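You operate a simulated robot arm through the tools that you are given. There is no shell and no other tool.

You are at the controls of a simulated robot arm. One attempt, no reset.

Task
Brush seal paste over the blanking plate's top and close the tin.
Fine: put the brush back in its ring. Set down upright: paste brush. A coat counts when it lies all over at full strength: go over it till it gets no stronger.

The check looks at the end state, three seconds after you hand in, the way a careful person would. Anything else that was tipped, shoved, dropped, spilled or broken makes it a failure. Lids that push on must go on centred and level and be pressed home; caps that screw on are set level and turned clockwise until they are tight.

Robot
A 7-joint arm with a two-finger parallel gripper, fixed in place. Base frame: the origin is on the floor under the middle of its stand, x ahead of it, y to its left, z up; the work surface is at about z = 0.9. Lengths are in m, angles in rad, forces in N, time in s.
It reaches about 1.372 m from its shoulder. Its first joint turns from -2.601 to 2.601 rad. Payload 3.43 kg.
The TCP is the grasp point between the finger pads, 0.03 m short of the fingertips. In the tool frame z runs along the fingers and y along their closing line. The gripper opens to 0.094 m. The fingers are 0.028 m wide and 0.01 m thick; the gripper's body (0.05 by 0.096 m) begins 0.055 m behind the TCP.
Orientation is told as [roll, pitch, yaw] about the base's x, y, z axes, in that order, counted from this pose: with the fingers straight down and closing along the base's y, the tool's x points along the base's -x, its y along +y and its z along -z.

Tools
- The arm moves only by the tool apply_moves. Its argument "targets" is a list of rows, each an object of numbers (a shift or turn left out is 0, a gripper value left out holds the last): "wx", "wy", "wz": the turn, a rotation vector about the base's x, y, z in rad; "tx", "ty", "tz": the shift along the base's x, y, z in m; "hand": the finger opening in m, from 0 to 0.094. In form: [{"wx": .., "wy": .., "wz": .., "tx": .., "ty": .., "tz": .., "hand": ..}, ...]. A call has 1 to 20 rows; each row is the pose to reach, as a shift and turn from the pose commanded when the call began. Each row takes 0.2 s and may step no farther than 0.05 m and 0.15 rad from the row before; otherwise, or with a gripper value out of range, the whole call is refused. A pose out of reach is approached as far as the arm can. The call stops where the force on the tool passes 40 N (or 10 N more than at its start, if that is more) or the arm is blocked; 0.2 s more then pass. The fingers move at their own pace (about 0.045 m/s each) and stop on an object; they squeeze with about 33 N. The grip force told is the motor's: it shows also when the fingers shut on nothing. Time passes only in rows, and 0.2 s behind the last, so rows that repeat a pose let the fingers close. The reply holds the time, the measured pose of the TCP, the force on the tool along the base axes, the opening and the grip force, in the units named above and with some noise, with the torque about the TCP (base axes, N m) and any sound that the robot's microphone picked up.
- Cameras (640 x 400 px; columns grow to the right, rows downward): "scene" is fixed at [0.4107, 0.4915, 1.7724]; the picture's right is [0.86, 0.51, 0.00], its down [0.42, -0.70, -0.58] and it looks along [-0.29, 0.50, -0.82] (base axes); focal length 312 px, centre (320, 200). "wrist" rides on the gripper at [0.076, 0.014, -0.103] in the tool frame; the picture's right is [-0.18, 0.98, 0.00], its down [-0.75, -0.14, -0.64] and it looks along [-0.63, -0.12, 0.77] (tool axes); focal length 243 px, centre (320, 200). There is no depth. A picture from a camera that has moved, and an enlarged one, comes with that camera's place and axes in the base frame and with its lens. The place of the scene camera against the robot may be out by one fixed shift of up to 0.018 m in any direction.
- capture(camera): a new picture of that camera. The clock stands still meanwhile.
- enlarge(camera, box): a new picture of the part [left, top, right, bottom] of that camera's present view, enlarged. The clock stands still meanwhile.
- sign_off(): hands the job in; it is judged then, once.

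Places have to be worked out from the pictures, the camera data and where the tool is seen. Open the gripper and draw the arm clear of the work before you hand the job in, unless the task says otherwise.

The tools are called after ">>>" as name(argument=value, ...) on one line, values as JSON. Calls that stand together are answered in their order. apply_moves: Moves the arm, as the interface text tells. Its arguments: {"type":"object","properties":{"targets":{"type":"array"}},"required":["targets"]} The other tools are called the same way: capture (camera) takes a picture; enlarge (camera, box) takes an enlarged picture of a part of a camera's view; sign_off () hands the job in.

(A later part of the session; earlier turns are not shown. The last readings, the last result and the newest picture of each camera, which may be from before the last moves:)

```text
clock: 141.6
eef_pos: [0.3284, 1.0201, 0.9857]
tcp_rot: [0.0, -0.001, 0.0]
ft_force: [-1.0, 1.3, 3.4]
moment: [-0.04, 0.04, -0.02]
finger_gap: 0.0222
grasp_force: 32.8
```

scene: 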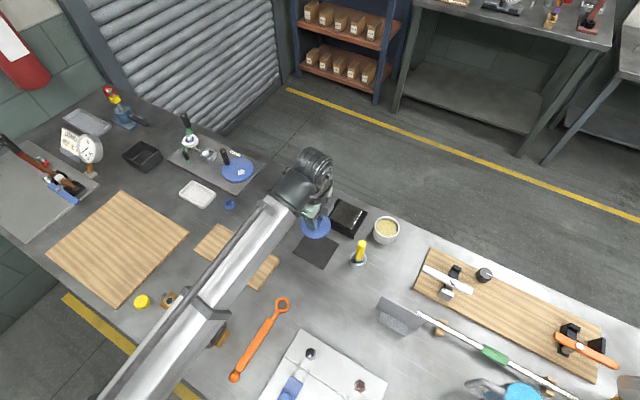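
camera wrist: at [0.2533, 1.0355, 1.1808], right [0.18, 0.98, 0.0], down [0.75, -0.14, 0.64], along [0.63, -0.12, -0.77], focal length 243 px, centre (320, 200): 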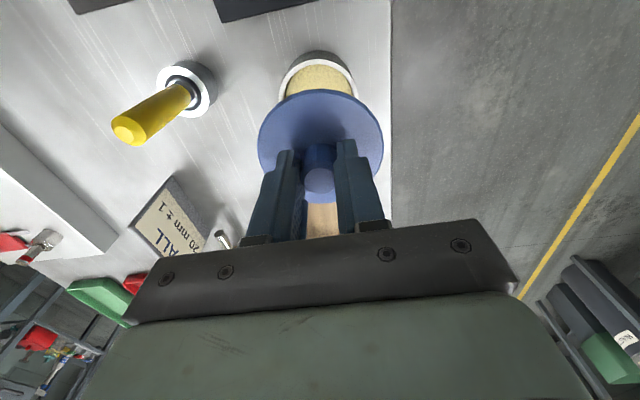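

First light contact: 3.4 N at z 0.985. I'll keep pressing straight down in 1 mm steps.

>>> apply_moves(targets=[{"tz": -0.001}, {"tz": -0.002}, {"tz": -0.002}])

>>> enlarge(camera="wrist", box=[240, 40, 400, 200])

```text
clock: 142.4
eef_pos: [0.3283, 1.0198, 0.9847]
tcp_rot: [0.003, 0.0, 0.001]
ft_force: [1.0, 7.5, 23.0]
moment: [-0.21, 0.07, -0.02]
finger_gap: 0.0225
grasp_force: 33.3
```

```text
2.50 times, centred on (320, 120) of wrist
camera zoom: at [0.2531, 1.0338, 1.0877], right [0.18, 0.98, 0.0], down [0.75, -0.14, 0.64], along [0.63, -0.12, -0.77], focal length 606 px, centre (320, 400)
```

zoom: 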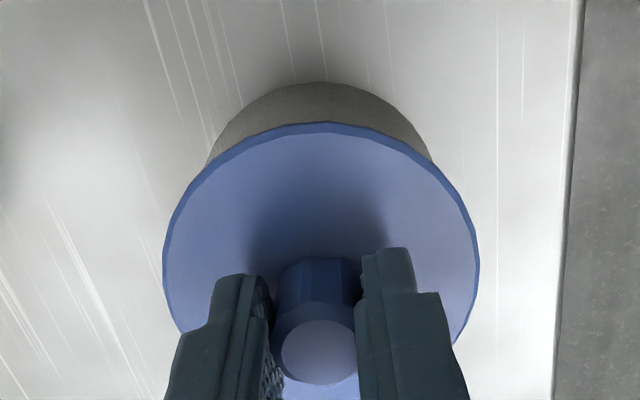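

Force rises to 23 N with a sideways +7.5 N in y while z stalls about 4 mm above the old seat, so the plug is catching the rim on its −y side. I'll back up, shift +y slightly and try again.

>>> apply_moves(targets=[{"tz": 0.003}, {"tz": 0.006}, {"tz": 0.006, "ty": 0.0012}, {"tz": 0.004, "ty": 0.0012}, {"tz": 0.002, "ty": 0.0012}, {"tz": 0.002, "ty": 0.0012}])

```text
clock: 143.8
eef_pos: [0.3288, 1.0205, 0.9862]
tcp_rot: [-0.001, 0.002, -0.001]
ft_force: [0.3, 1.5, 3.3]
moment: [-0.13, -0.03, 0.0]
finger_gap: 0.0219
grasp_force: 32.4
```

Contact is at the same height, with 1.5 N in y. I'll lower 1 mm to read the direction of the side force.

>>> apply_moves(targets=[{"tz": -0.001}, {"tz": -0.0015}])

```text
clock: 144.4
eef_pos: [0.329, 1.0213, 0.9863]
tcp_rot: [0.001, 0.001, -0.001]
ft_force: [0.5, 2.6, 17.3]
moment: [-0.31, 0.02, 0.02]
finger_gap: 0.0223
grasp_force: 32.4
```

The contact torque puts the touch point on the −y side, with the plug bottom at about rim height, so it's resting on the rim rather than entering. I'll raise the lid 12 mm and examine its level and centring in both views before trying again.

>>> apply_moves(targets=[{"tz": 0.004}, {"tz": 0.0095}, {"tz": 0.0145}, {"tz": 0.0145}])

>>> enlarge(camera="scene", box=[365, 200, 415, 250])

>>> enlarge(camera="wrist", box=[240, 50, 400, 210])

```text
clock: 145.4
eef_pos: [0.3303, 1.0208, 0.998]
tcp_rot: [-0.002, 0.0, 0.001]
ft_force: [0.2, -0.4, -0.7]
moment: [0.01, 0.02, -0.03]
finger_gap: 0.0222
grasp_force: 32.6
```

```text
8.00 times, centred on (390, 225) of scene
camera zoom: at [0.4107, 0.4915, 1.7724], right [0.86, 0.51, 0.0], down [0.42, -0.7, -0.58], along [-0.29, 0.5, -0.82], focal length 2498 px, centre (-240, 0)
```

zoom: 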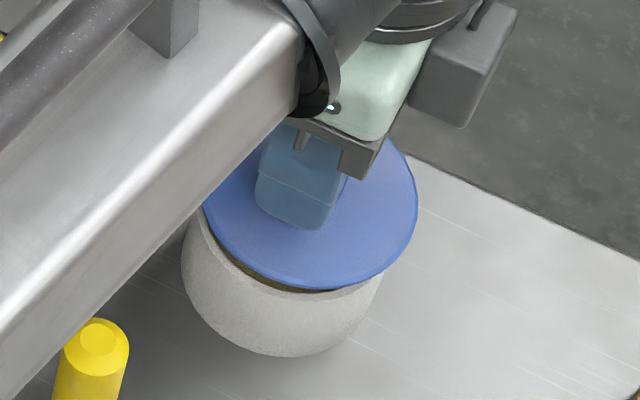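

```text
2.50 times, centred on (320, 130) of wrist
camera zoom: at [0.2536, 1.0351, 1.1002], right [0.18, 0.98, 0.0], down [0.75, -0.14, 0.64], along [0.63, -0.12, -0.77], focal length 606 px, centre (320, 375)
```

zoom: 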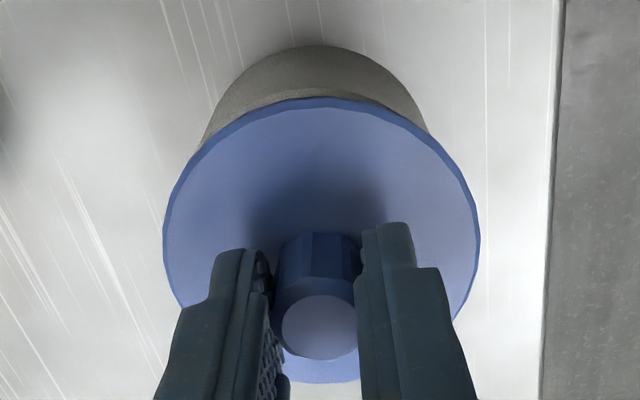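

Both views show the lid level. The torque says the contact is an arc on the −y side, slightly −x, so the plug needs to go a bit +y. I'll shift another 1.2 mm in +y and 0.4 mm in +x, then lower lightly and read the side force.

>>> apply_moves(targets=[{"tx": 0.0004, "ty": 0.0012}, {"tx": 0.0004, "ty": 0.0012, "tz": -0.006}, {"tx": 0.0004, "ty": 0.0012, "tz": -0.01}, {"tx": 0.0004, "ty": 0.0012, "tz": -0.012}, {"tx": 0.0004, "ty": 0.0012, "tz": -0.0135}, {"tx": 0.0004, "ty": 0.0012, "tz": -0.0135}])

```text
clock: 146.8
eef_pos: [0.3294, 1.023, 0.9853]
tcp_rot: [0.001, -0.001, 0.001]
ft_force: [0.3, 1.8, 6.6]
moment: [-0.19, -0.03, 0.01]
finger_gap: 0.0223
grasp_force: 32.9
```

Contact is still on the −y side at the same height. I'll lift a few millimetres, shift another 1 mm in +y, and lower again.

>>> apply_moves(targets=[{"tz": 0.005}, {"tz": 0.005, "ty": 0.001}, {"tz": 0.002, "ty": 0.001}, {"tz": 0.0, "ty": 0.001}, {"tz": -0.0005, "ty": 0.001}, {"tz": -0.0005, "ty": 0.001}])

```text
clock: 148.2
eef_pos: [0.329, 1.0229, 0.9851]
tcp_rot: [0.001, -0.001, -0.001]
ft_force: [1.1, 2.2, 11.8]
moment: [-0.31, 0.03, 0.0]
finger_gap: 0.0223
grasp_force: 33.2
```

Moving 3.4 mm in total hasn't changed the contact height, so a simple offset doesn't explain it. I'll raise the lid to the earlier comparison height and check whether the tin has shifted or the lid is tilted.

>>> apply_moves(targets=[{"tz": 0.01}, {"tz": 0.03}, {"tz": 0.06}, {"tz": 0.094}, {"tz": 0.094}])

>>> enlarge(camera="scene", box=[330, 160, 470, 270])

>>> enlarge(camera="wrist", box=[240, 40, 400, 200])

>>> enlarge(camera="scene", box=[360, 195, 420, 250])

```text
clock: 149.4
eef_pos: [0.329, 1.0232, 1.0787]
tcp_rot: [0.001, 0.002, 0.0]
ft_force: [0.1, 0.3, -0.7]
moment: [-0.01, 0.03, -0.01]
finger_gap: 0.0222
grasp_force: 33.1
```

```text
3.64 times, centred on (400, 215) of scene
camera zoom: at [0.4107, 0.4915, 1.7724], right [0.86, 0.51, 0.0], down [0.42, -0.7, -0.58], along [-0.29, 0.5, -0.82], focal length 1136 px, centre (29, 146)
```

zoom: 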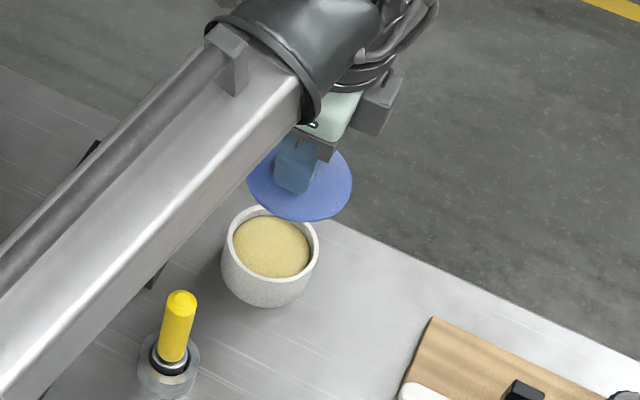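

```text
2.50 times, centred on (320, 120) of wrist
camera zoom: at [0.2537, 1.038, 1.1806], right [0.18, 0.98, 0.0], down [0.75, -0.14, 0.64], along [0.63, -0.12, -0.77], focal length 606 px, centre (320, 400)
```

zoom: 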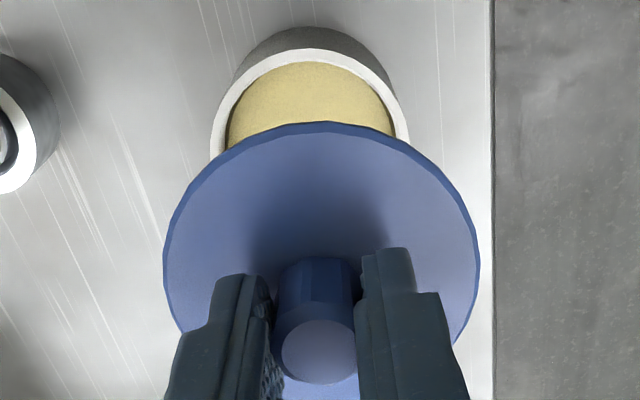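

```text
7.27 times, centred on (390, 222) of scene
camera zoom: at [0.4107, 0.4915, 1.7724], right [0.86, 0.51, 0.0], down [0.42, -0.7, -0.58], along [-0.29, 0.5, -0.82], focal length 2271 px, centre (-189, 36)
```

zoom: 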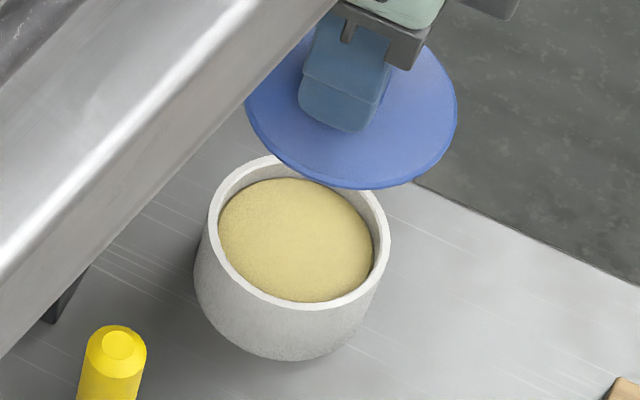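

Both cameras agree that the tin hasn't moved and the lid is level. The contact at y 1.0238 lies at 36–38 mm radius, outside any plug, so I need direct evidence of the seat height. I'll return to the lift-off position (0.3297, 1.0204), set the lid down lightly there, release, and compare it with the picture from the start.

>>> apply_moves(targets=[{"tx": -0.0004, "ty": -0.0034}, {"tx": -0.0004, "ty": -0.0034, "tz": -0.04}, {"tx": -0.0004, "ty": -0.0034, "tz": -0.08}, {"tx": -0.0004, "ty": -0.0034, "tz": -0.09}, {"tx": -0.0004, "ty": -0.0034, "tz": -0.092}, {"tx": -0.0004, "ty": -0.0034, "tz": -0.093}, {"tx": -0.0004, "ty": -0.0034, "tz": -0.093}])

>>> enlarge(camera="wrist", box=[240, 40, 400, 200])

>>> enlarge(camera="scene", box=[330, 180, 450, 270])

```text
clock: 151.0
eef_pos: [0.3282, 1.0184, 0.985]
tcp_rot: [0.002, 0.0, -0.001]
ft_force: [0.6, 1.4, 5.0]
moment: [-0.11, -0.03, 0.03]
finger_gap: 0.022
grasp_force: 32.4
```

```text
2.50 times, centred on (320, 120) of wrist
camera zoom: at [0.2532, 1.0337, 1.0879], right [0.18, 0.98, 0.0], down [0.75, -0.14, 0.64], along [0.63, -0.12, -0.77], focal length 606 px, centre (320, 400)
```

zoom: 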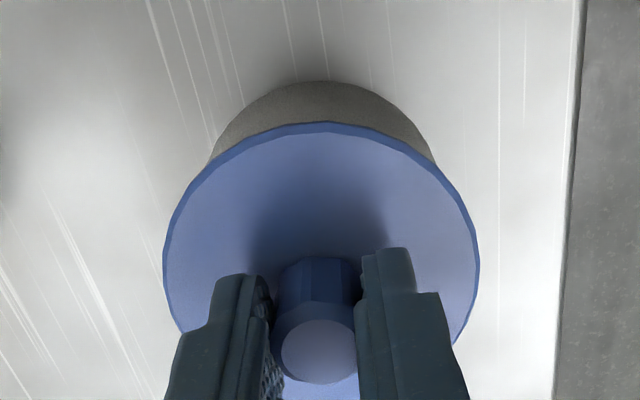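

```text
4.44 times, centred on (390, 225) of scene
camera zoom: at [0.4107, 0.4915, 1.7724], right [0.86, 0.51, 0.0], down [0.42, -0.7, -0.58], along [-0.29, 0.5, -0.82], focal length 1388 px, centre (9, 89)
```

zoom: 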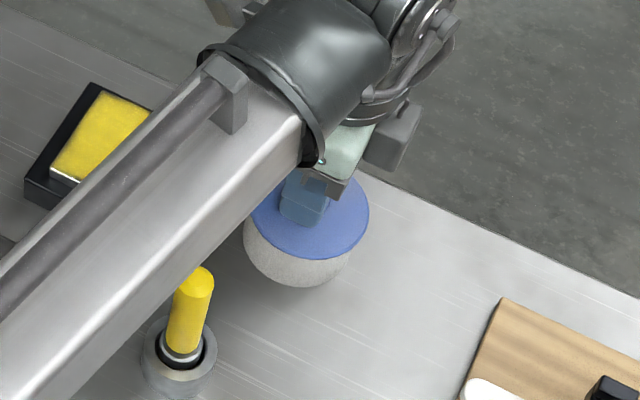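

In this view the lid sits within a pixel of where it was at the start. I'll release it gently here, rise, and compare with the starting close-ups in both cameras.

>>> apply_moves(targets=[{"tz": 0.0005}, {"tz": 0.0005, "hand": 0.03}, {"tz": 0.0005, "hand": 0.045}, {"tz": 0.0005, "hand": 0.06}, {"tz": 0.0005, "hand": 0.094}, {"tz": 0.0005, "hand": 0.094}, {"tz": 0.0005, "hand": 0.094}, {"tz": 0.03, "hand": 0.094}, {"tz": 0.06, "hand": 0.094}, {"tz": 0.0749, "hand": 0.094}, {"tz": 0.0749, "hand": 0.094}])

>>> enlarge(camera="wrist", box=[240, 30, 400, 180])

>>> enlarge(camera="scene", box=[310, 160, 460, 280])

```text
clock: 153.4
eef_pos: [0.3295, 1.0203, 1.0598]
tcp_rot: [-0.001, 0.0, 0.0]
ft_force: [-0.5, -0.1, -0.2]
moment: [0.01, -0.02, -0.02]
finger_gap: 0.0939
grasp_force: 0.1
```

```text
2.67 times, centred on (320, 105) of wrist
camera zoom: at [0.253, 1.034, 1.1625], right [0.18, 0.98, 0.0], down [0.75, -0.14, 0.64], along [0.63, -0.12, -0.77], focal length 647 px, centre (320, 453)
```

zoom: 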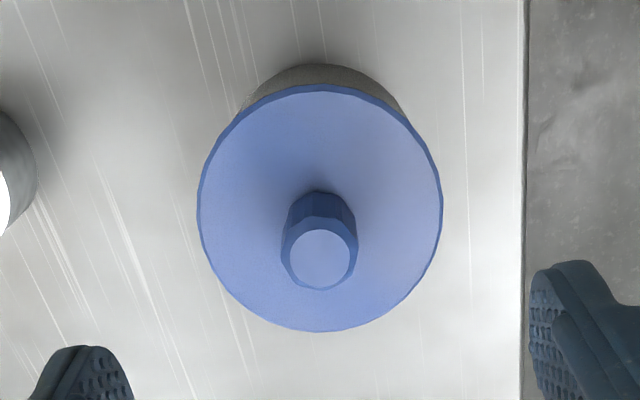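

```text
3.33 times, centred on (385, 220) of scene
camera zoom: at [0.4107, 0.4915, 1.7724], right [0.86, 0.51, 0.0], down [0.42, -0.7, -0.58], along [-0.29, 0.5, -0.82], focal length 1041 px, centre (103, 133)
```

zoom: 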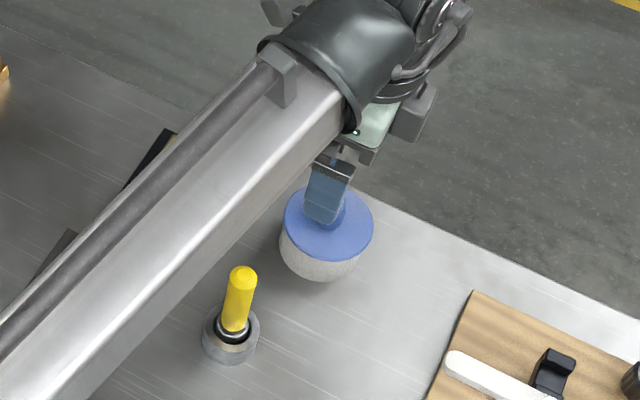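

The lid now appears within about 1 mm of its starting position: disc 246 px wide against 244, same centre, level. I'll close the fingers and press down on the knob top to push the lid fully home, watching force and travel.

>>> apply_moves(targets=[{"hand": 0.0}, {"hand": 0.0}, {"hand": 0.0}, {"hand": 0.0}, {"hand": 0.0}, {"hand": 0.0}, {"hand": 0.0, "tz": -0.03}, {"hand": 0.0, "tz": -0.05}, {"hand": 0.0, "tz": -0.054}])

```text
clock: 155.4
eef_pos: [0.329, 1.0201, 1.0063]
tcp_rot: [0.002, 0.001, -0.001]
ft_force: [0.0, -0.3, 7.8]
moment: [0.02, -0.04, -0.01]
finger_gap: 0.0001
grasp_force: 33.2
```

Contact with the knob top: 8 N at z 1.006, nearly centred. I'll press in 1 mm steps and watch whether it travels.

>>> apply_moves(targets=[{"tz": -0.001}, {"tz": -0.002}])

```text
clock: 156.0
eef_pos: [0.3292, 1.0199, 1.0059]
tcp_rot: [0.004, -0.001, 0.001]
ft_force: [-1.0, 3.0, 25.4]
moment: [0.09, -0.01, 0.0]
finger_gap: 0.0
grasp_force: 33.5
```

25 N with no travel so far. I'll press on to around 35–40 N.

>>> apply_moves(targets=[{"tz": -0.001}, {"tz": -0.0015}, {"tz": -0.0015}])

```text
clock: 156.5
eef_pos: [0.3288, 1.0197, 1.0076]
tcp_rot: [0.005, -0.002, 0.001]
ft_force: [-0.2, -2.0, 10.5]
moment: [-0.07, -0.02, 0.03]
finger_gap: 0.0
grasp_force: 33.5
stopped in row 2: the force on the tool passed its limit at 42 N (the readings are from after the stop); the commanded pose is now the measured one
```

The press reached 42 N with no noticeable travel. I'll back off and take exactly the same scene and wrist views as at the very start, to compare the lid's height directly.

>>> apply_moves(targets=[{"tz": 0.02}, {"tz": 0.05}, {"tz": 0.08}, {"tz": 0.1, "tx": -0.04}, {"tz": 0.11, "tx": -0.08}, {"tz": 0.115, "tx": -0.12, "ty": -0.02}, {"tz": 0.116, "tx": -0.166, "ty": -0.04}, {"tz": 0.116, "tx": -0.166, "ty": -0.0625}])

>>> enlarge(camera="scene", box=[270, 170, 430, 290])

>>> enlarge(camera="wrist", box=[220, 20, 420, 220])

>>> enlarge(camera="scene", box=[365, 200, 415, 250])

```text
refused: row 7 steps farther than a row can; nothing moved
```

```text
3.33 times, centred on (350, 230) of scene
camera zoom: at [0.4107, 0.4915, 1.7724], right [0.86, 0.51, 0.0], down [0.42, -0.7, -0.58], along [-0.29, 0.5, -0.82], focal length 1041 px, centre (220, 100)
```

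zoom: 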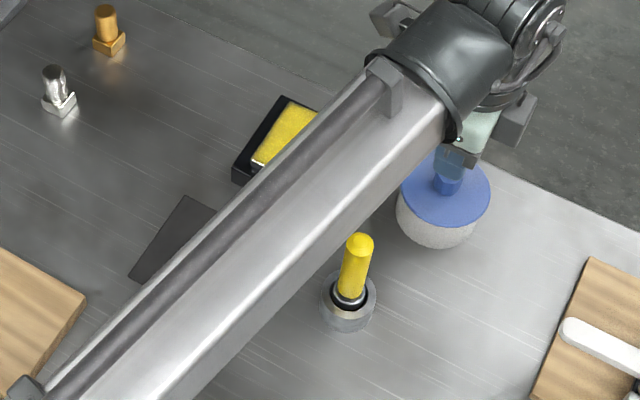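

```text
2.00 times, centred on (320, 120) of wrist
camera zoom: at [0.2532, 1.0339, 1.1092], right [0.18, 0.98, 0.0], down [0.75, -0.14, 0.64], along [0.63, -0.11, -0.77], focal length 485 px, centre (320, 360)
```

zoom: 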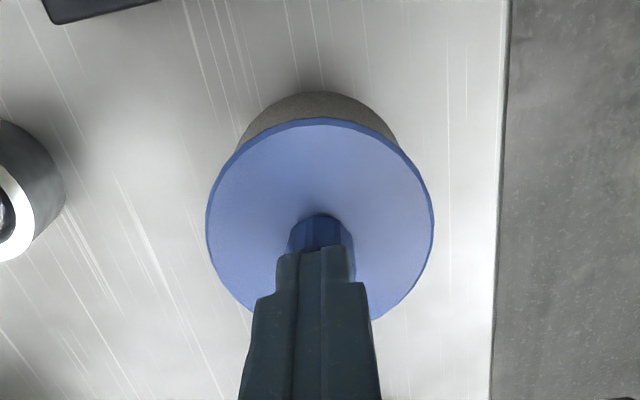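

```text
8.00 times, centred on (390, 225) of scene
camera zoom: at [0.4107, 0.4915, 1.7724], right [0.86, 0.51, 0.0], down [0.42, -0.7, -0.58], along [-0.29, 0.5, -0.82], focal length 2498 px, centre (-240, 0)
```

zoom: 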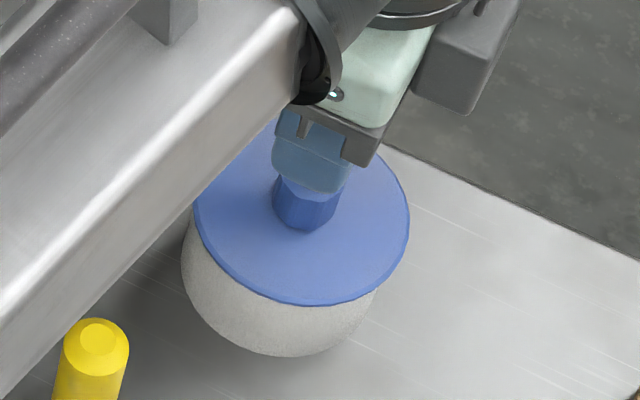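

That move was refused because one step was slightly too long. I'll repeat it with smaller steps and then take the comparison pictures.

>>> apply_moves(targets=[{"tz": 0.02}, {"tz": 0.05}, {"tz": 0.08}, {"tz": 0.1, "tx": -0.04}, {"tz": 0.11, "tx": -0.08, "ty": -0.015}, {"tz": 0.115, "tx": -0.12, "ty": -0.03}, {"tz": 0.116, "tx": -0.15, "ty": -0.045}, {"tz": 0.116, "tx": -0.166, "ty": -0.0605}, {"tz": 0.116, "tx": -0.166, "ty": -0.0605}])

>>> enlarge(camera="scene", box=[270, 170, 430, 290])

>>> enlarge(camera="wrist", box=[220, 20, 420, 220])

>>> enlarge(camera="scene", box=[365, 200, 415, 250])

```text
clock: 158.5
eef_pos: [0.1637, 0.9587, 1.1214]
tcp_rot: [0.003, 0.001, 0.001]
ft_force: [0.7, 0.9, 0.0]
moment: [0.0, 0.01, 0.01]
finger_gap: 0.0
grasp_force: 32.5
```

```text
3.33 times, centred on (350, 230) of scene
camera zoom: at [0.4107, 0.4915, 1.7724], right [0.86, 0.51, 0.0], down [0.42, -0.7, -0.58], along [-0.29, 0.5, -0.82], focal length 1041 px, centre (220, 100)
```

zoom: 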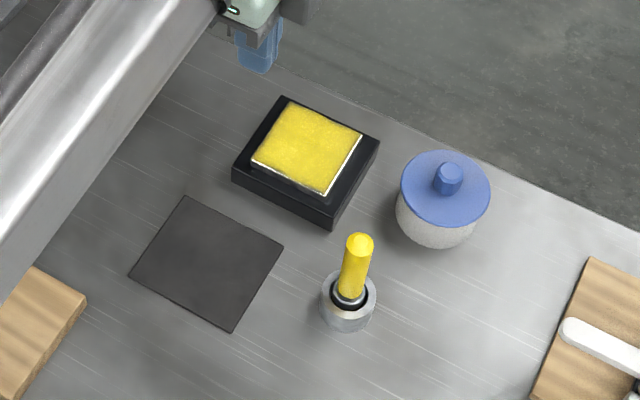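

```text
2.00 times, centred on (320, 120) of wrist
camera zoom: at [0.0876, 0.9731, 1.2236], right [0.18, 0.98, 0.0], down [0.75, -0.14, 0.64], along [0.63, -0.12, -0.77], focal length 485 px, centre (320, 360)
```

zoom: 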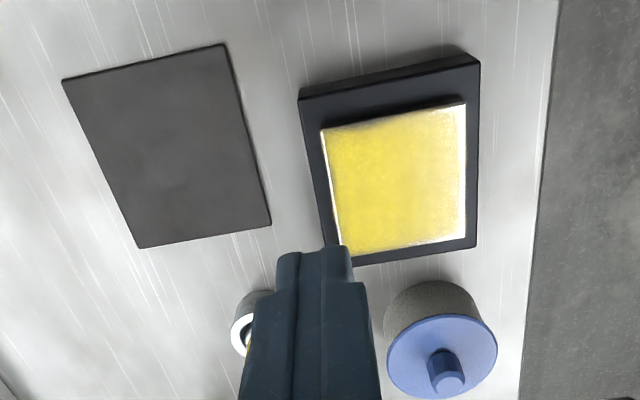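

```text
8.00 times, centred on (390, 225) of scene
camera zoom: at [0.4107, 0.4915, 1.7724], right [0.86, 0.51, 0.0], down [0.42, -0.7, -0.58], along [-0.29, 0.5, -0.82], focal length 2498 px, centre (-240, 0)
```

zoom: 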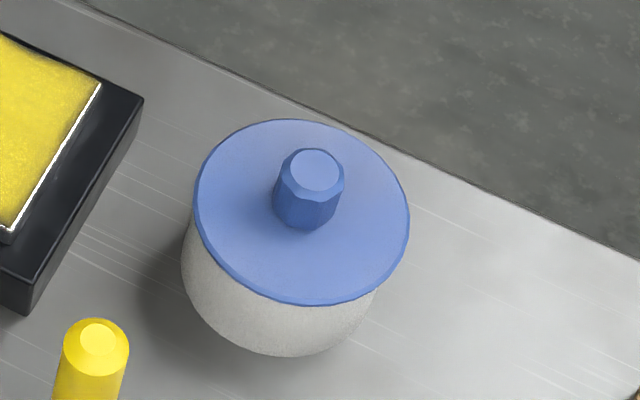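

In the images the lid sits level and at about its starting height, though perhaps 1 mm towards +x, and I'm not sure it is fully home. I'll level the tool (it kept a 0.003 rad tilt from the stop), re-grip the knob, and probe whether a small −x shift lets the lid sit lower.

>>> apply_moves(targets=[{"wx": -0.003, "wy": -0.001, "wz": -0.001, "hand": 0.094}, {"wx": -0.003, "wy": -0.001, "wz": -0.001, "tx": 0.042, "ty": 0.015, "hand": 0.094}, {"wx": -0.003, "wy": -0.001, "wz": -0.001, "tx": 0.084, "ty": 0.03, "hand": 0.094}, {"wx": -0.003, "wy": -0.001, "wz": -0.001, "tx": 0.126, "ty": 0.045, "tz": -0.02, "hand": 0.094}, {"wx": -0.003, "wy": -0.001, "wz": -0.001, "tx": 0.1672, "ty": 0.0608, "tz": -0.04, "hand": 0.094}, {"wx": -0.003, "wy": -0.001, "wz": -0.001, "tx": 0.1672, "ty": 0.0608, "tz": -0.0637, "hand": 0.094}, {"wx": -0.003, "wy": -0.001, "wz": -0.001, "tx": 0.1672, "ty": 0.0608, "tz": -0.0637, "hand": 0.094}])

>>> enlarge(camera="wrist", box=[240, 30, 400, 180])

```text
clock: 160.1
eef_pos: [0.3316, 1.0215, 1.0554]
tcp_rot: [-0.002, -0.003, 0.001]
ft_force: [0.9, 0.7, 0.3]
moment: [-0.01, 0.02, 0.0]
finger_gap: 0.094
grasp_force: 0.0
```

```text
2.67 times, centred on (320, 105) of wrist
camera zoom: at [0.2555, 1.0345, 1.1589], right [0.18, 0.98, 0.0], down [0.75, -0.14, 0.64], along [0.63, -0.12, -0.77], focal length 647 px, centre (320, 453)
```

zoom: 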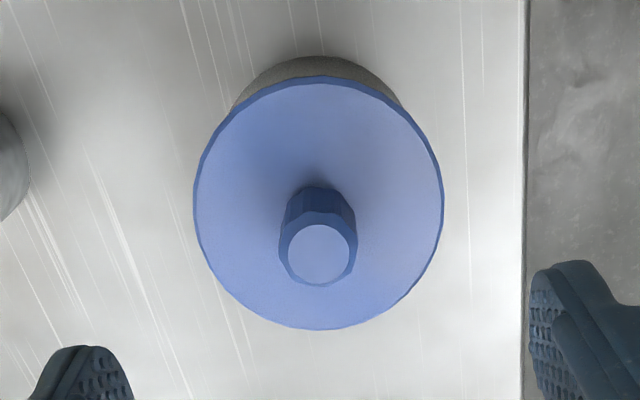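

The view gives the knob at (0.331, 1.020), about 1.3 mm towards +x from where it was at the start, at about the same height. I'll grip it here, lift a little, shift −1.3 mm in x, and lower again to see whether it sits deeper.

>>> apply_moves(targets=[{"tz": -0.04}, {"tz": -0.068}, {"tz": -0.071}, {"tz": -0.071, "hand": 0.01}, {"tz": -0.071, "hand": 0.01}, {"tz": -0.071, "hand": 0.01}, {"tz": -0.071, "hand": 0.01}, {"tz": -0.071, "hand": 0.01}, {"tz": -0.071, "hand": 0.01}])

>>> enlarge(camera="wrist", box=[240, 40, 400, 200])

```text
clock: 162.1
eef_pos: [0.3301, 1.0216, 0.986]
tcp_rot: [-0.001, -0.003, -0.002]
ft_force: [0.0, 0.1, 1.8]
moment: [-0.04, 0.01, -0.02]
finger_gap: 0.0223
grasp_force: 32.9
```

```text
2.50 times, centred on (320, 120) of wrist
camera zoom: at [0.2546, 1.0353, 1.0888], right [0.18, 0.98, 0.0], down [0.75, -0.14, 0.64], along [0.63, -0.12, -0.77], focal length 606 px, centre (320, 400)
```

zoom: 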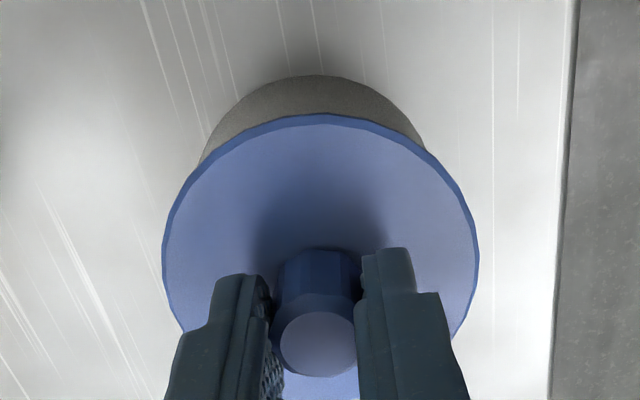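

The knob is gripped. I'll first lift just 2 mm and read the force, which shows whether the lid is held by any fit.

>>> apply_moves(targets=[{"tz": 0.001}, {"tz": 0.002}])

```text
clock: 162.7
eef_pos: [0.33, 1.0209, 0.9888]
tcp_rot: [0.001, -0.001, -0.001]
ft_force: [-1.3, -1.0, -0.1]
moment: [-0.01, 0.0, 0.0]
finger_gap: 0.0224
grasp_force: 33.1
```

There's no holding force at all: the lid is just resting. I'll raise it slightly, shift −1.3 mm in x and −0.5 mm in y, and lower to find the contact height.

>>> apply_moves(targets=[{"tz": 0.006}, {"tz": 0.006, "tx": -0.0013, "ty": -0.0005}, {"tz": 0.002, "tx": -0.0013, "ty": -0.0005}, {"tz": 0.0, "tx": -0.0013, "ty": -0.0005}, {"tz": -0.002, "tx": -0.0013, "ty": -0.0005}, {"tz": -0.003, "tx": -0.0013, "ty": -0.0005}, {"tz": -0.003, "tx": -0.0013, "ty": -0.0005}])

```text
clock: 164.3
eef_pos: [0.3298, 1.0209, 0.9868]
tcp_rot: [0.0, -0.002, 0.0]
ft_force: [-0.1, 4.3, 13.4]
moment: [-0.26, 0.02, -0.02]
finger_gap: 0.0223
grasp_force: 33.1
```

Contact is still at the same height and on the −y side, about 36 mm from the axis, which is the rim radius. I need a precise look at the lid edge against the rim, so I'll enlarge strongly here at contact.

>>> enlarge(camera="scene", box=[366, 222, 406, 247])

>>> enlarge(camera="wrist", box=[265, 60, 375, 130])

```text
16.00 times, centred on (386, 234) of scene
camera zoom: at [0.4107, 0.4915, 1.7724], right [0.86, 0.51, 0.0], down [0.42, -0.7, -0.58], along [-0.29, 0.5, -0.82], focal length 4996 px, centre (-736, -352)
```

zoom: 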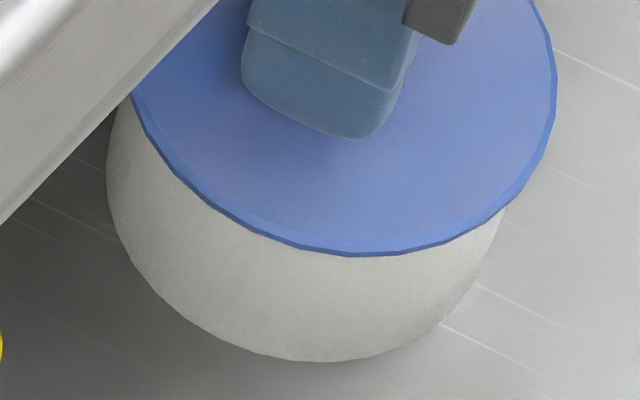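

```text
5.71 times, centred on (320, 95) of wrist
camera zoom: at [0.2531, 1.0345, 1.0888], right [0.18, 0.98, 0.0], down [0.75, -0.14, 0.64], along [0.63, -0.12, -0.77], focal length 1386 px, centre (320, 800)
```

zoom: 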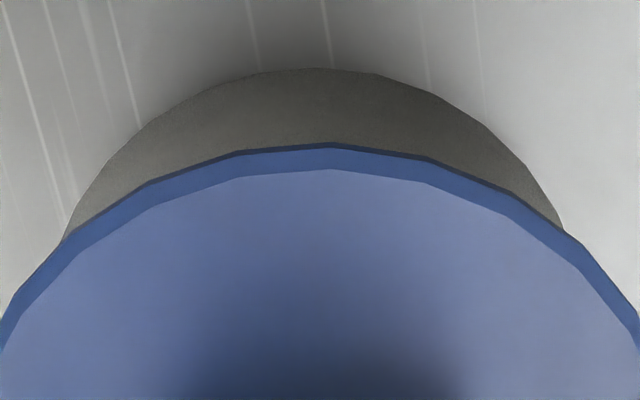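

From above I can't resolve a small gap under the lid's overhang. I'll release the lid where it rests, rise clear, and then tilt the tool so the wrist camera can see the lid/rim joint from a low angle.

>>> apply_moves(targets=[{"tz": 0.001}, {"tz": 0.001, "hand": 0.03}, {"tz": 0.001, "hand": 0.05}, {"tz": 0.001, "hand": 0.094}, {"tz": 0.001, "hand": 0.094}, {"tz": 0.001, "hand": 0.094}, {"tz": 0.001, "hand": 0.094}, {"tz": 0.04, "hand": 0.094}, {"tz": 0.08, "hand": 0.094}, {"tz": 0.12, "hand": 0.094}, {"tz": 0.16, "hand": 0.094}, {"tz": 0.165, "tx": -0.045, "hand": 0.094}, {"tz": 0.165, "tx": -0.09, "hand": 0.094}, {"tz": 0.165, "tx": -0.12, "ty": 0.01, "hand": 0.094}])

>>> enlarge(camera="scene", box=[366, 202, 414, 250])

```text
clock: 167.3
eef_pos: [0.2079, 1.0306, 1.1518]
tcp_rot: [0.002, 0.0, -0.002]
ft_force: [-1.1, 0.4, -0.1]
moment: [-0.01, -0.02, 0.0]
finger_gap: 0.0939
grasp_force: 0.1
```

```text
8.33 times, centred on (390, 226) of scene
camera zoom: at [0.4107, 0.4915, 1.7724], right [0.86, 0.51, 0.0], down [0.42, -0.7, -0.58], along [-0.29, 0.5, -0.82], focal length 2602 px, centre (-263, -17)
```

zoom: 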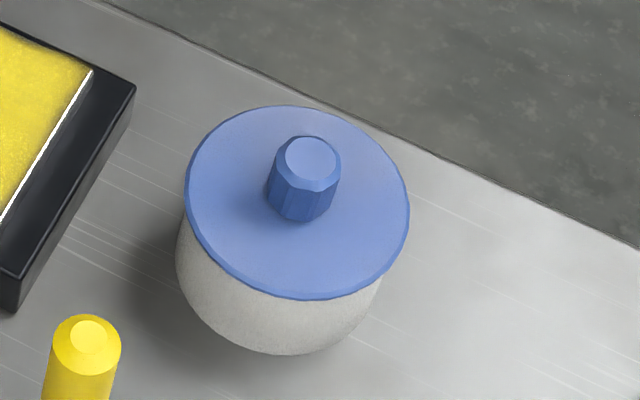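

I'm clear of the lid. I'll tilt the tool in place, high above the plate, about −0.8 rad around y, and check the arm and view.

>>> apply_moves(targets=[{"wy": -0.135}, {"wy": -0.27}, {"wy": -0.405}, {"wy": -0.54}, {"wy": -0.675}, {"wy": -0.8}, {"wy": -0.8}])

>>> capture(camera="scene")

>>> capture(camera="wrist")

```text
clock: 168.9
eef_pos: [0.209, 1.0305, 1.1502]
tcp_rot: [0.0, -0.803, -0.001]
ft_force: [0.5, 0.6, 0.3]
moment: [0.02, 0.01, 0.0]
finger_gap: 0.0938
grasp_force: 0.0
```

```text
taken
```

scene: 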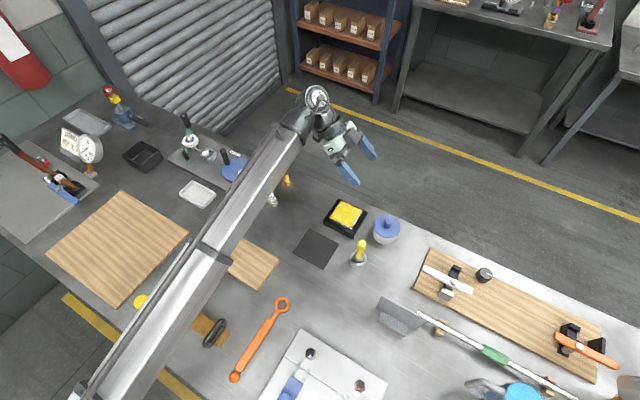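

```text
taken
camera wrist: at [0.0827, 1.0448, 1.1669], right [0.13, 0.98, 0.13], down [0.06, -0.14, 0.99], along [0.99, -0.12, -0.08], focal length 243 px, centre (320, 200)
```

wrist: 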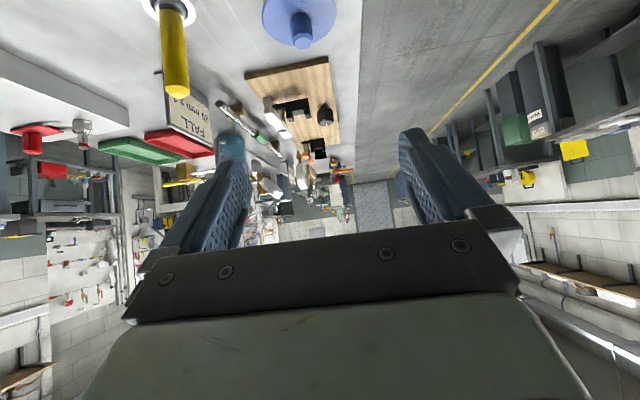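

The tilt works and the arm is clear. I'll lower straight down to z 1.005 to bring the camera level with the tin.

>>> apply_moves(targets=[{"tz": -0.04}, {"tz": -0.08}, {"tz": -0.115}, {"tz": -0.145}, {"tz": -0.145}])

>>> capture(camera="wrist")

>>> enlarge(camera="wrist", box=[240, 90, 380, 200])

```text
clock: 170.1
eef_pos: [0.2093, 1.0303, 1.0053]
tcp_rot: [0.0, -0.801, 0.0]
ft_force: [-0.5, -0.2, -0.4]
moment: [-0.01, 0.02, 0.03]
finger_gap: 0.0941
grasp_force: 0.0
```

```text
taken
camera wrist: at [0.0833, 1.0446, 1.0217], right [0.13, 0.98, 0.13], down [0.06, -0.14, 0.99], along [0.99, -0.12, -0.08], focal length 243 px, centre (320, 200)
```

wrist: 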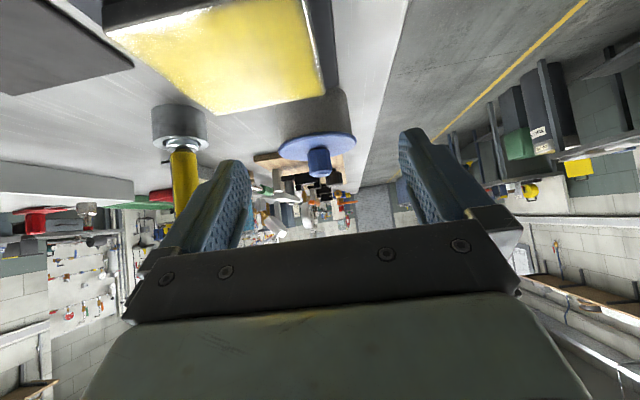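

```text
3.64 times, centred on (310, 145) of wrist
camera zoom: at [0.0833, 1.0446, 1.0217], right [0.13, 0.98, 0.13], down [0.06, -0.14, 0.99], along [0.99, -0.12, -0.08], focal length 882 px, centre (356, 400)
```

zoom: 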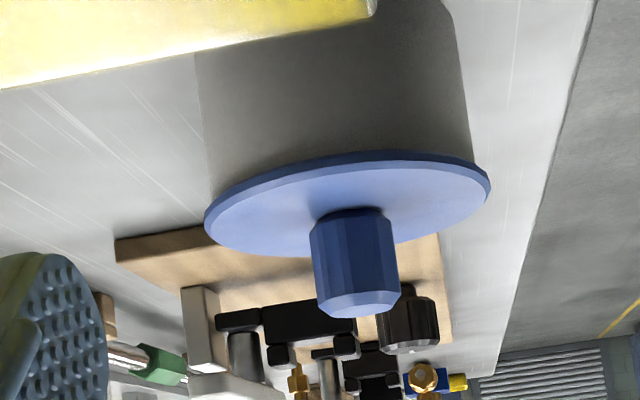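

This is a good low view (upside down). I'll enlarge the joint itself.

>>> enlarge(camera="wrist", box=[268, 118, 360, 168])

>>> enlarge(camera="wrist", box=[268, 125, 308, 155])

>>> enlarge(camera="wrist", box=[325, 115, 365, 145])

```text
6.96 times, centred on (314, 143) of wrist
camera zoom: at [0.0833, 1.0446, 1.0217], right [0.13, 0.98, 0.13], down [0.06, -0.14, 0.99], along [0.99, -0.12, -0.08], focal length 1688 px, centre (362, 596)
```

zoom: 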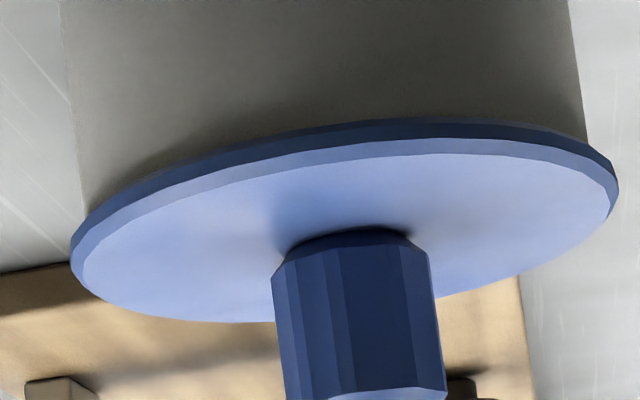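

```text
13.33 times, centred on (288, 140) of wrist
camera zoom: at [0.0833, 1.0446, 1.0217], right [0.13, 0.98, 0.13], down [0.06, -0.14, 0.99], along [0.99, -0.12, -0.08], focal length 3235 px, centre (747, 1000)
```

zoom: 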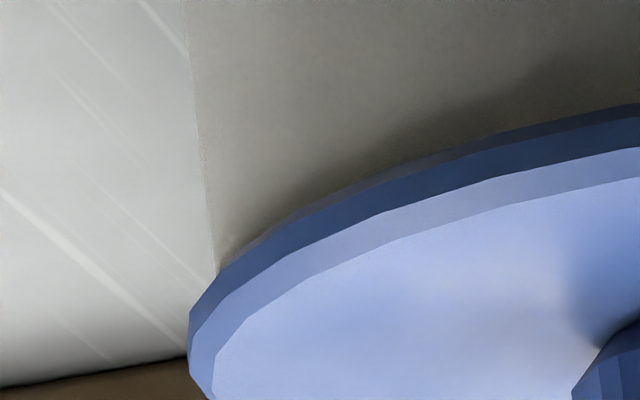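

```text
13.33 times, centred on (345, 130) of wrist
camera zoom: at [0.0833, 1.0446, 1.0217], right [0.13, 0.98, 0.13], down [0.06, -0.14, 0.99], along [0.99, -0.12, -0.08], focal length 3235 px, centre (-13, 1133)
```

zoom: 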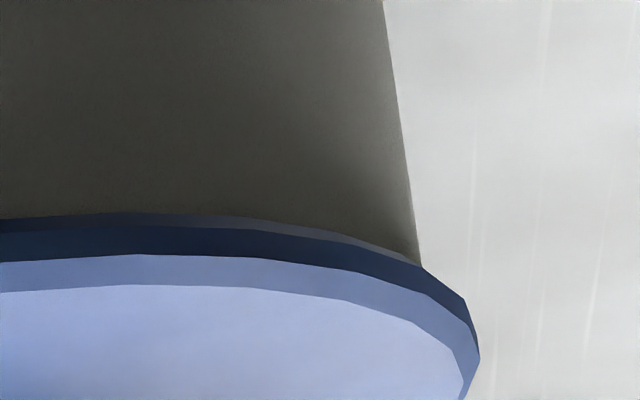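

There's no visible gap: the tin wall runs right up to the lid's lower edge, and the overhang is even (about 2.8 and 3.6 mm on the two sides). So the lid is seated and centred to within about half a millimetre. I'll go back upright and give the knob a firm, centred press to make sure it is fully home.

>>> apply_moves(targets=[{"tz": 0.04}, {"tz": 0.08}, {"tz": 0.12}, {"tz": 0.145}, {"tz": 0.145, "wy": 0.135}, {"tz": 0.145, "wy": 0.27}, {"tz": 0.145, "wy": 0.405}, {"tz": 0.145, "wy": 0.54}, {"tz": 0.145, "wy": 0.675}, {"tz": 0.145, "wy": 0.8}, {"tz": 0.145, "wy": 0.8, "hand": 0.0}, {"tz": 0.145, "wy": 0.8, "hand": 0.0}])

>>> apply_moves(targets=[{"tx": 0.04, "ty": -0.003, "hand": 0.0}, {"tx": 0.08, "ty": -0.006, "hand": 0.0}, {"tx": 0.1196, "ty": -0.01, "hand": 0.0}, {"tx": 0.1196, "ty": -0.01, "tz": -0.045, "hand": 0.0}, {"tx": 0.1196, "ty": -0.01, "tz": -0.09, "hand": 0.0}, {"tx": 0.1196, "ty": -0.01, "tz": -0.09, "hand": 0.0}])

>>> enlarge(camera="wrist", box=[240, 30, 400, 180])

```text
clock: 172.7
eef_pos: [0.209, 1.0304, 1.1502]
tcp_rot: [-0.002, -0.001, -0.002]
ft_force: [-0.7, 0.5, -0.1]
moment: [-0.02, 0.0, 0.02]
finger_gap: 0.0414
grasp_force: 0.1
```

```text
clock: 174.1
eef_pos: [0.3299, 1.021, 1.0605]
tcp_rot: [-0.001, 0.0, 0.0]
ft_force: [0.3, 0.3, -0.2]
moment: [0.01, 0.0, -0.01]
finger_gap: 0.0
grasp_force: 33.4
```

```text
2.67 times, centred on (320, 105) of wrist
camera zoom: at [0.2538, 1.035, 1.1625], right [0.18, 0.98, 0.0], down [0.75, -0.14, 0.64], along [0.63, -0.12, -0.77], focal length 647 px, centre (320, 453)
```

zoom: 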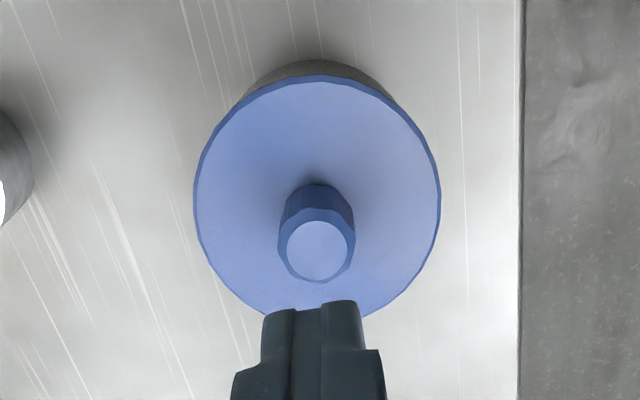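

The knob is at (0.3298, 1.0203), within half a millimetre of its starting place, and right under the closed fingers. I'll press down on it in stages.

>>> apply_moves(targets=[{"ty": -0.0006, "tz": -0.03}, {"ty": -0.0006, "tz": -0.05}, {"ty": -0.0006, "tz": -0.053}, {"ty": -0.0006, "tz": -0.054}])

```text
clock: 175.1
eef_pos: [0.3293, 1.02, 1.0062]
tcp_rot: [0.002, -0.001, -0.002]
ft_force: [0.0, 0.3, 5.1]
moment: [-0.02, -0.01, 0.0]
finger_gap: 0.0
grasp_force: 32.8
```

>>> apply_moves(targets=[{"tz": -0.001}, {"tz": -0.002}, {"tz": -0.003}, {"tz": -0.003}])

```text
clock: 176.1
eef_pos: [0.3292, 1.0187, 1.0075]
tcp_rot: [0.005, -0.003, -0.003]
ft_force: [4.2, 5.2, 38.6]
moment: [0.21, -0.1, 0.02]
finger_gap: 0.0002
grasp_force: 32.7
```

The press reached 39 N with no travel, so the lid behaves as fully home. For a like-for-like check I'll rise and repeat the two side views I used at the start to measure the lid, at y 1.0794 and then 0.9594.

>>> apply_moves(targets=[{"tz": 0.02}, {"tz": 0.06}, {"tz": 0.1}, {"tz": 0.1227, "tx": -0.03}, {"tz": 0.1227, "tx": -0.07, "ty": 0.02}, {"tz": 0.1227, "tx": -0.11, "ty": 0.04}, {"tz": 0.1227, "tx": -0.14, "ty": 0.06, "hand": 0.094}, {"tz": 0.1227, "tx": -0.1665, "ty": 0.0602, "hand": 0.094}, {"tz": 0.1227, "tx": -0.1665, "ty": 0.0602, "hand": 0.094}, {"tz": 0.1227, "tx": -0.1665, "ty": 0.0602, "hand": 0.094}, {"tz": 0.1227, "tx": -0.1665, "ty": 0.0602, "hand": 0.094}])

>>> enlarge(camera="wrist", box=[200, 60, 420, 260])

>>> enlarge(camera="wrist", box=[260, 160, 350, 240])

```text
clock: 178.5
eef_pos: [0.1607, 1.0804, 1.1268]
tcp_rot: [0.002, -0.004, -0.001]
ft_force: [0.0, -0.3, -0.1]
moment: [0.04, 0.02, -0.02]
finger_gap: 0.0941
grasp_force: 0.0
```

```text
2.00 times, centred on (310, 160) of wrist
camera zoom: at [0.0851, 1.0947, 1.2294], right [0.18, 0.98, 0.0], down [0.75, -0.14, 0.64], along [0.63, -0.12, -0.77], focal length 485 px, centre (340, 280)
```

zoom: 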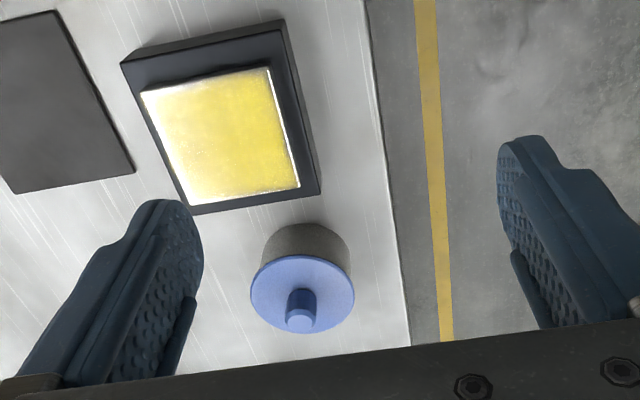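

```text
5.00 times, centred on (305, 200) of wrist
camera zoom: at [0.0851, 1.0947, 1.2294], right [0.18, 0.98, 0.0], down [0.75, -0.14, 0.64], along [0.63, -0.12, -0.77], focal length 1213 px, centre (395, 200)
```

zoom: 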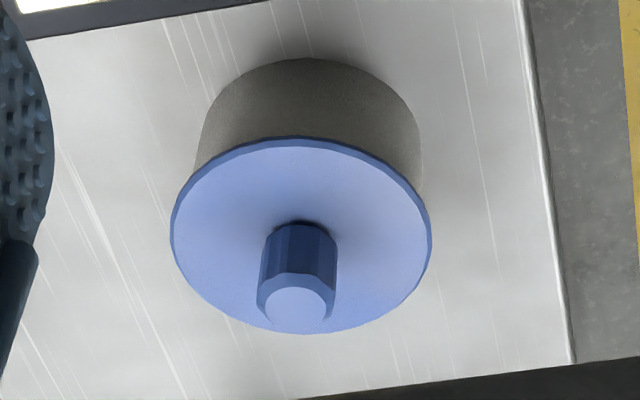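

The two side views match the start closely: lid edge to tin base 32 px now against 31 px then, so within about 1 mm. I'll take the matching second view at y 0.96 to triangulate the height again.

>>> apply_moves(targets=[{"ty": -0.04}, {"ty": -0.08}, {"ty": -0.12}, {"ty": -0.12}])

>>> enlarge(camera="wrist", box=[220, 20, 420, 220])

>>> enlarge(camera="wrist", box=[340, 150, 420, 225])

```text
clock: 179.5
eef_pos: [0.1621, 0.9604, 1.125]
tcp_rot: [0.0, 0.0, -0.002]
ft_force: [0.7, 0.0, 0.6]
moment: [0.0, 0.0, 0.02]
finger_gap: 0.0937
grasp_force: 0.0
```

```text
2.00 times, centred on (320, 120) of wrist
camera zoom: at [0.0865, 0.9737, 1.228], right [0.19, 0.98, 0.0], down [0.75, -0.14, 0.64], along [0.63, -0.12, -0.77], focal length 485 px, centre (320, 360)
```

zoom: 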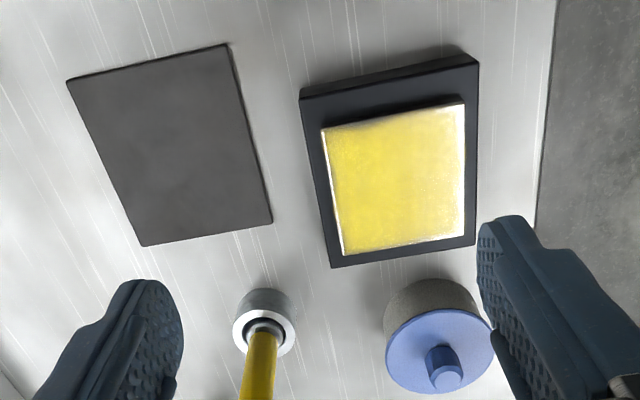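

```text
5.33 times, centred on (380, 188) of wrist
camera zoom: at [0.0865, 0.9737, 1.228], right [0.19, 0.98, 0.0], down [0.75, -0.14, 0.64], along [0.63, -0.12, -0.77], focal length 1294 px, centre (0, 267)
```

zoom: 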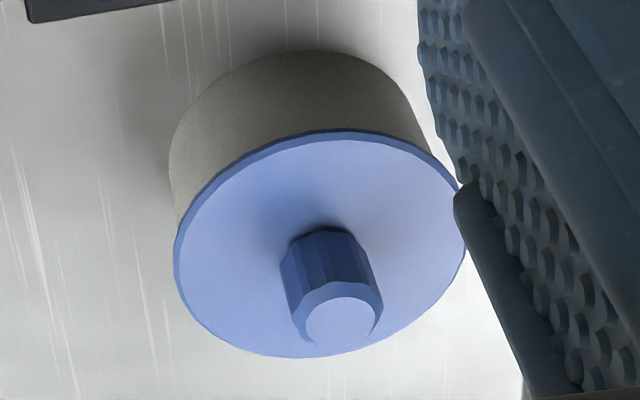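

Relative to the plate's corners in both views, the lid is at or slightly below its starting height, and possibly lower than after my first press. I'll touch the knob top lightly again to measure its height by contact; earlier contact was at z 1.006.

>>> apply_moves(targets=[{"hand": 0.0}, {"tx": 0.042, "ty": 0.015, "hand": 0.0}, {"tx": 0.084, "ty": 0.03, "hand": 0.0}, {"tx": 0.126, "ty": 0.045, "hand": 0.0}, {"tx": 0.1671, "ty": 0.0605, "hand": 0.0}, {"tx": 0.1671, "ty": 0.0605, "tz": -0.045, "hand": 0.0}, {"tx": 0.1671, "ty": 0.0605, "tz": -0.09, "hand": 0.0}, {"tx": 0.1671, "ty": 0.0605, "tz": -0.113, "hand": 0.0}, {"tx": 0.1671, "ty": 0.0605, "tz": -0.116, "hand": 0.0}, {"tx": 0.1671, "ty": 0.0605, "tz": -0.116, "hand": 0.0}])

>>> capture(camera="wrist")

```text
clock: 181.7
eef_pos: [0.3308, 1.0202, 1.0109]
tcp_rot: [-0.002, -0.003, -0.001]
ft_force: [0.5, 1.2, -0.2]
moment: [0.02, 0.02, 0.0]
finger_gap: 0.0
grasp_force: 33.4
```

```text
taken
camera wrist: at [0.254, 1.0341, 1.1124], right [0.18, 0.98, 0.0], down [0.75, -0.14, 0.64], along [0.63, -0.12, -0.77], focal length 243 px, centre (320, 200)
```

wrist: 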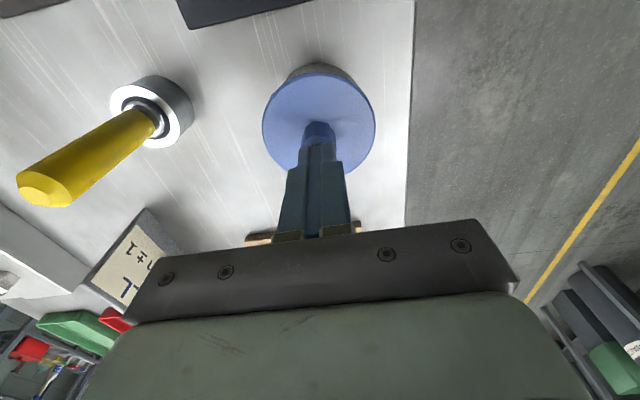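

At z about 1.010 there's no contact. I'll step down 1 mm at a time to find the touch height.

>>> apply_moves(targets=[{"tz": -0.001}, {"tz": -0.002}, {"tz": -0.002}])

>>> apply_moves(targets=[{"tz": -0.001}, {"tz": -0.001}])

>>> apply_moves(targets=[{"tz": -0.001}, {"tz": -0.001}])

```text
clock: 182.5
eef_pos: [0.3296, 1.0214, 1.0089]
tcp_rot: [-0.001, -0.002, -0.003]
ft_force: [0.2, 0.0, -0.5]
moment: [0.03, 0.01, -0.02]
finger_gap: 0.0
grasp_force: 32.9
```

```text
clock: 183.1
eef_pos: [0.3303, 1.0197, 1.0058]
tcp_rot: [0.0, 0.0, 0.0]
ft_force: [-0.3, 0.1, 0.2]
moment: [0.0, 0.03, -0.02]
finger_gap: 0.0
grasp_force: 33.0
```

```text
clock: 183.7
eef_pos: [0.3295, 1.0199, 1.007]
tcp_rot: [0.002, -0.001, -0.001]
ft_force: [0.9, 0.8, 9.8]
moment: [-0.02, 0.01, 0.01]
finger_gap: 0.0004
grasp_force: 33.1
```

Contact is again at z≈1.006, so the lid hasn't moved since. As a last test of whether it is truly home, I'll grip the knob and pull up very gently, under 1 mm, to feel for any hold.

>>> apply_moves(targets=[{"tz": 0.03, "hand": 0.0}, {"tz": 0.045, "hand": 0.06}, {"tz": 0.045, "hand": 0.06}, {"tz": 0.045, "hand": 0.06}, {"tz": 0.045, "hand": 0.06}, {"tz": 0.01, "hand": 0.06}, {"tz": -0.015, "hand": 0.06}, {"tz": -0.0215, "hand": 0.06}, {"tz": -0.0215, "hand": 0.01}, {"tz": -0.0215, "hand": 0.01}, {"tz": -0.0215, "hand": 0.01}, {"tz": -0.0215, "hand": 0.01}, {"tz": -0.0215, "hand": 0.01}])

>>> apply_moves(targets=[{"tz": 0.0005}, {"tz": 0.0008}])

```text
clock: 186.5
eef_pos: [0.3298, 1.0201, 0.9854]
tcp_rot: [0.0, -0.001, -0.003]
ft_force: [-0.7, -0.7, 0.5]
moment: [-0.02, 0.02, -0.01]
finger_gap: 0.0221
grasp_force: 33.3
```

```text
clock: 187.1
eef_pos: [0.3293, 1.0214, 0.9845]
tcp_rot: [0.002, -0.002, -0.002]
ft_force: [0.0, -0.1, 0.0]
moment: [0.0, 0.0, 0.01]
finger_gap: 0.0221
grasp_force: 32.9
```

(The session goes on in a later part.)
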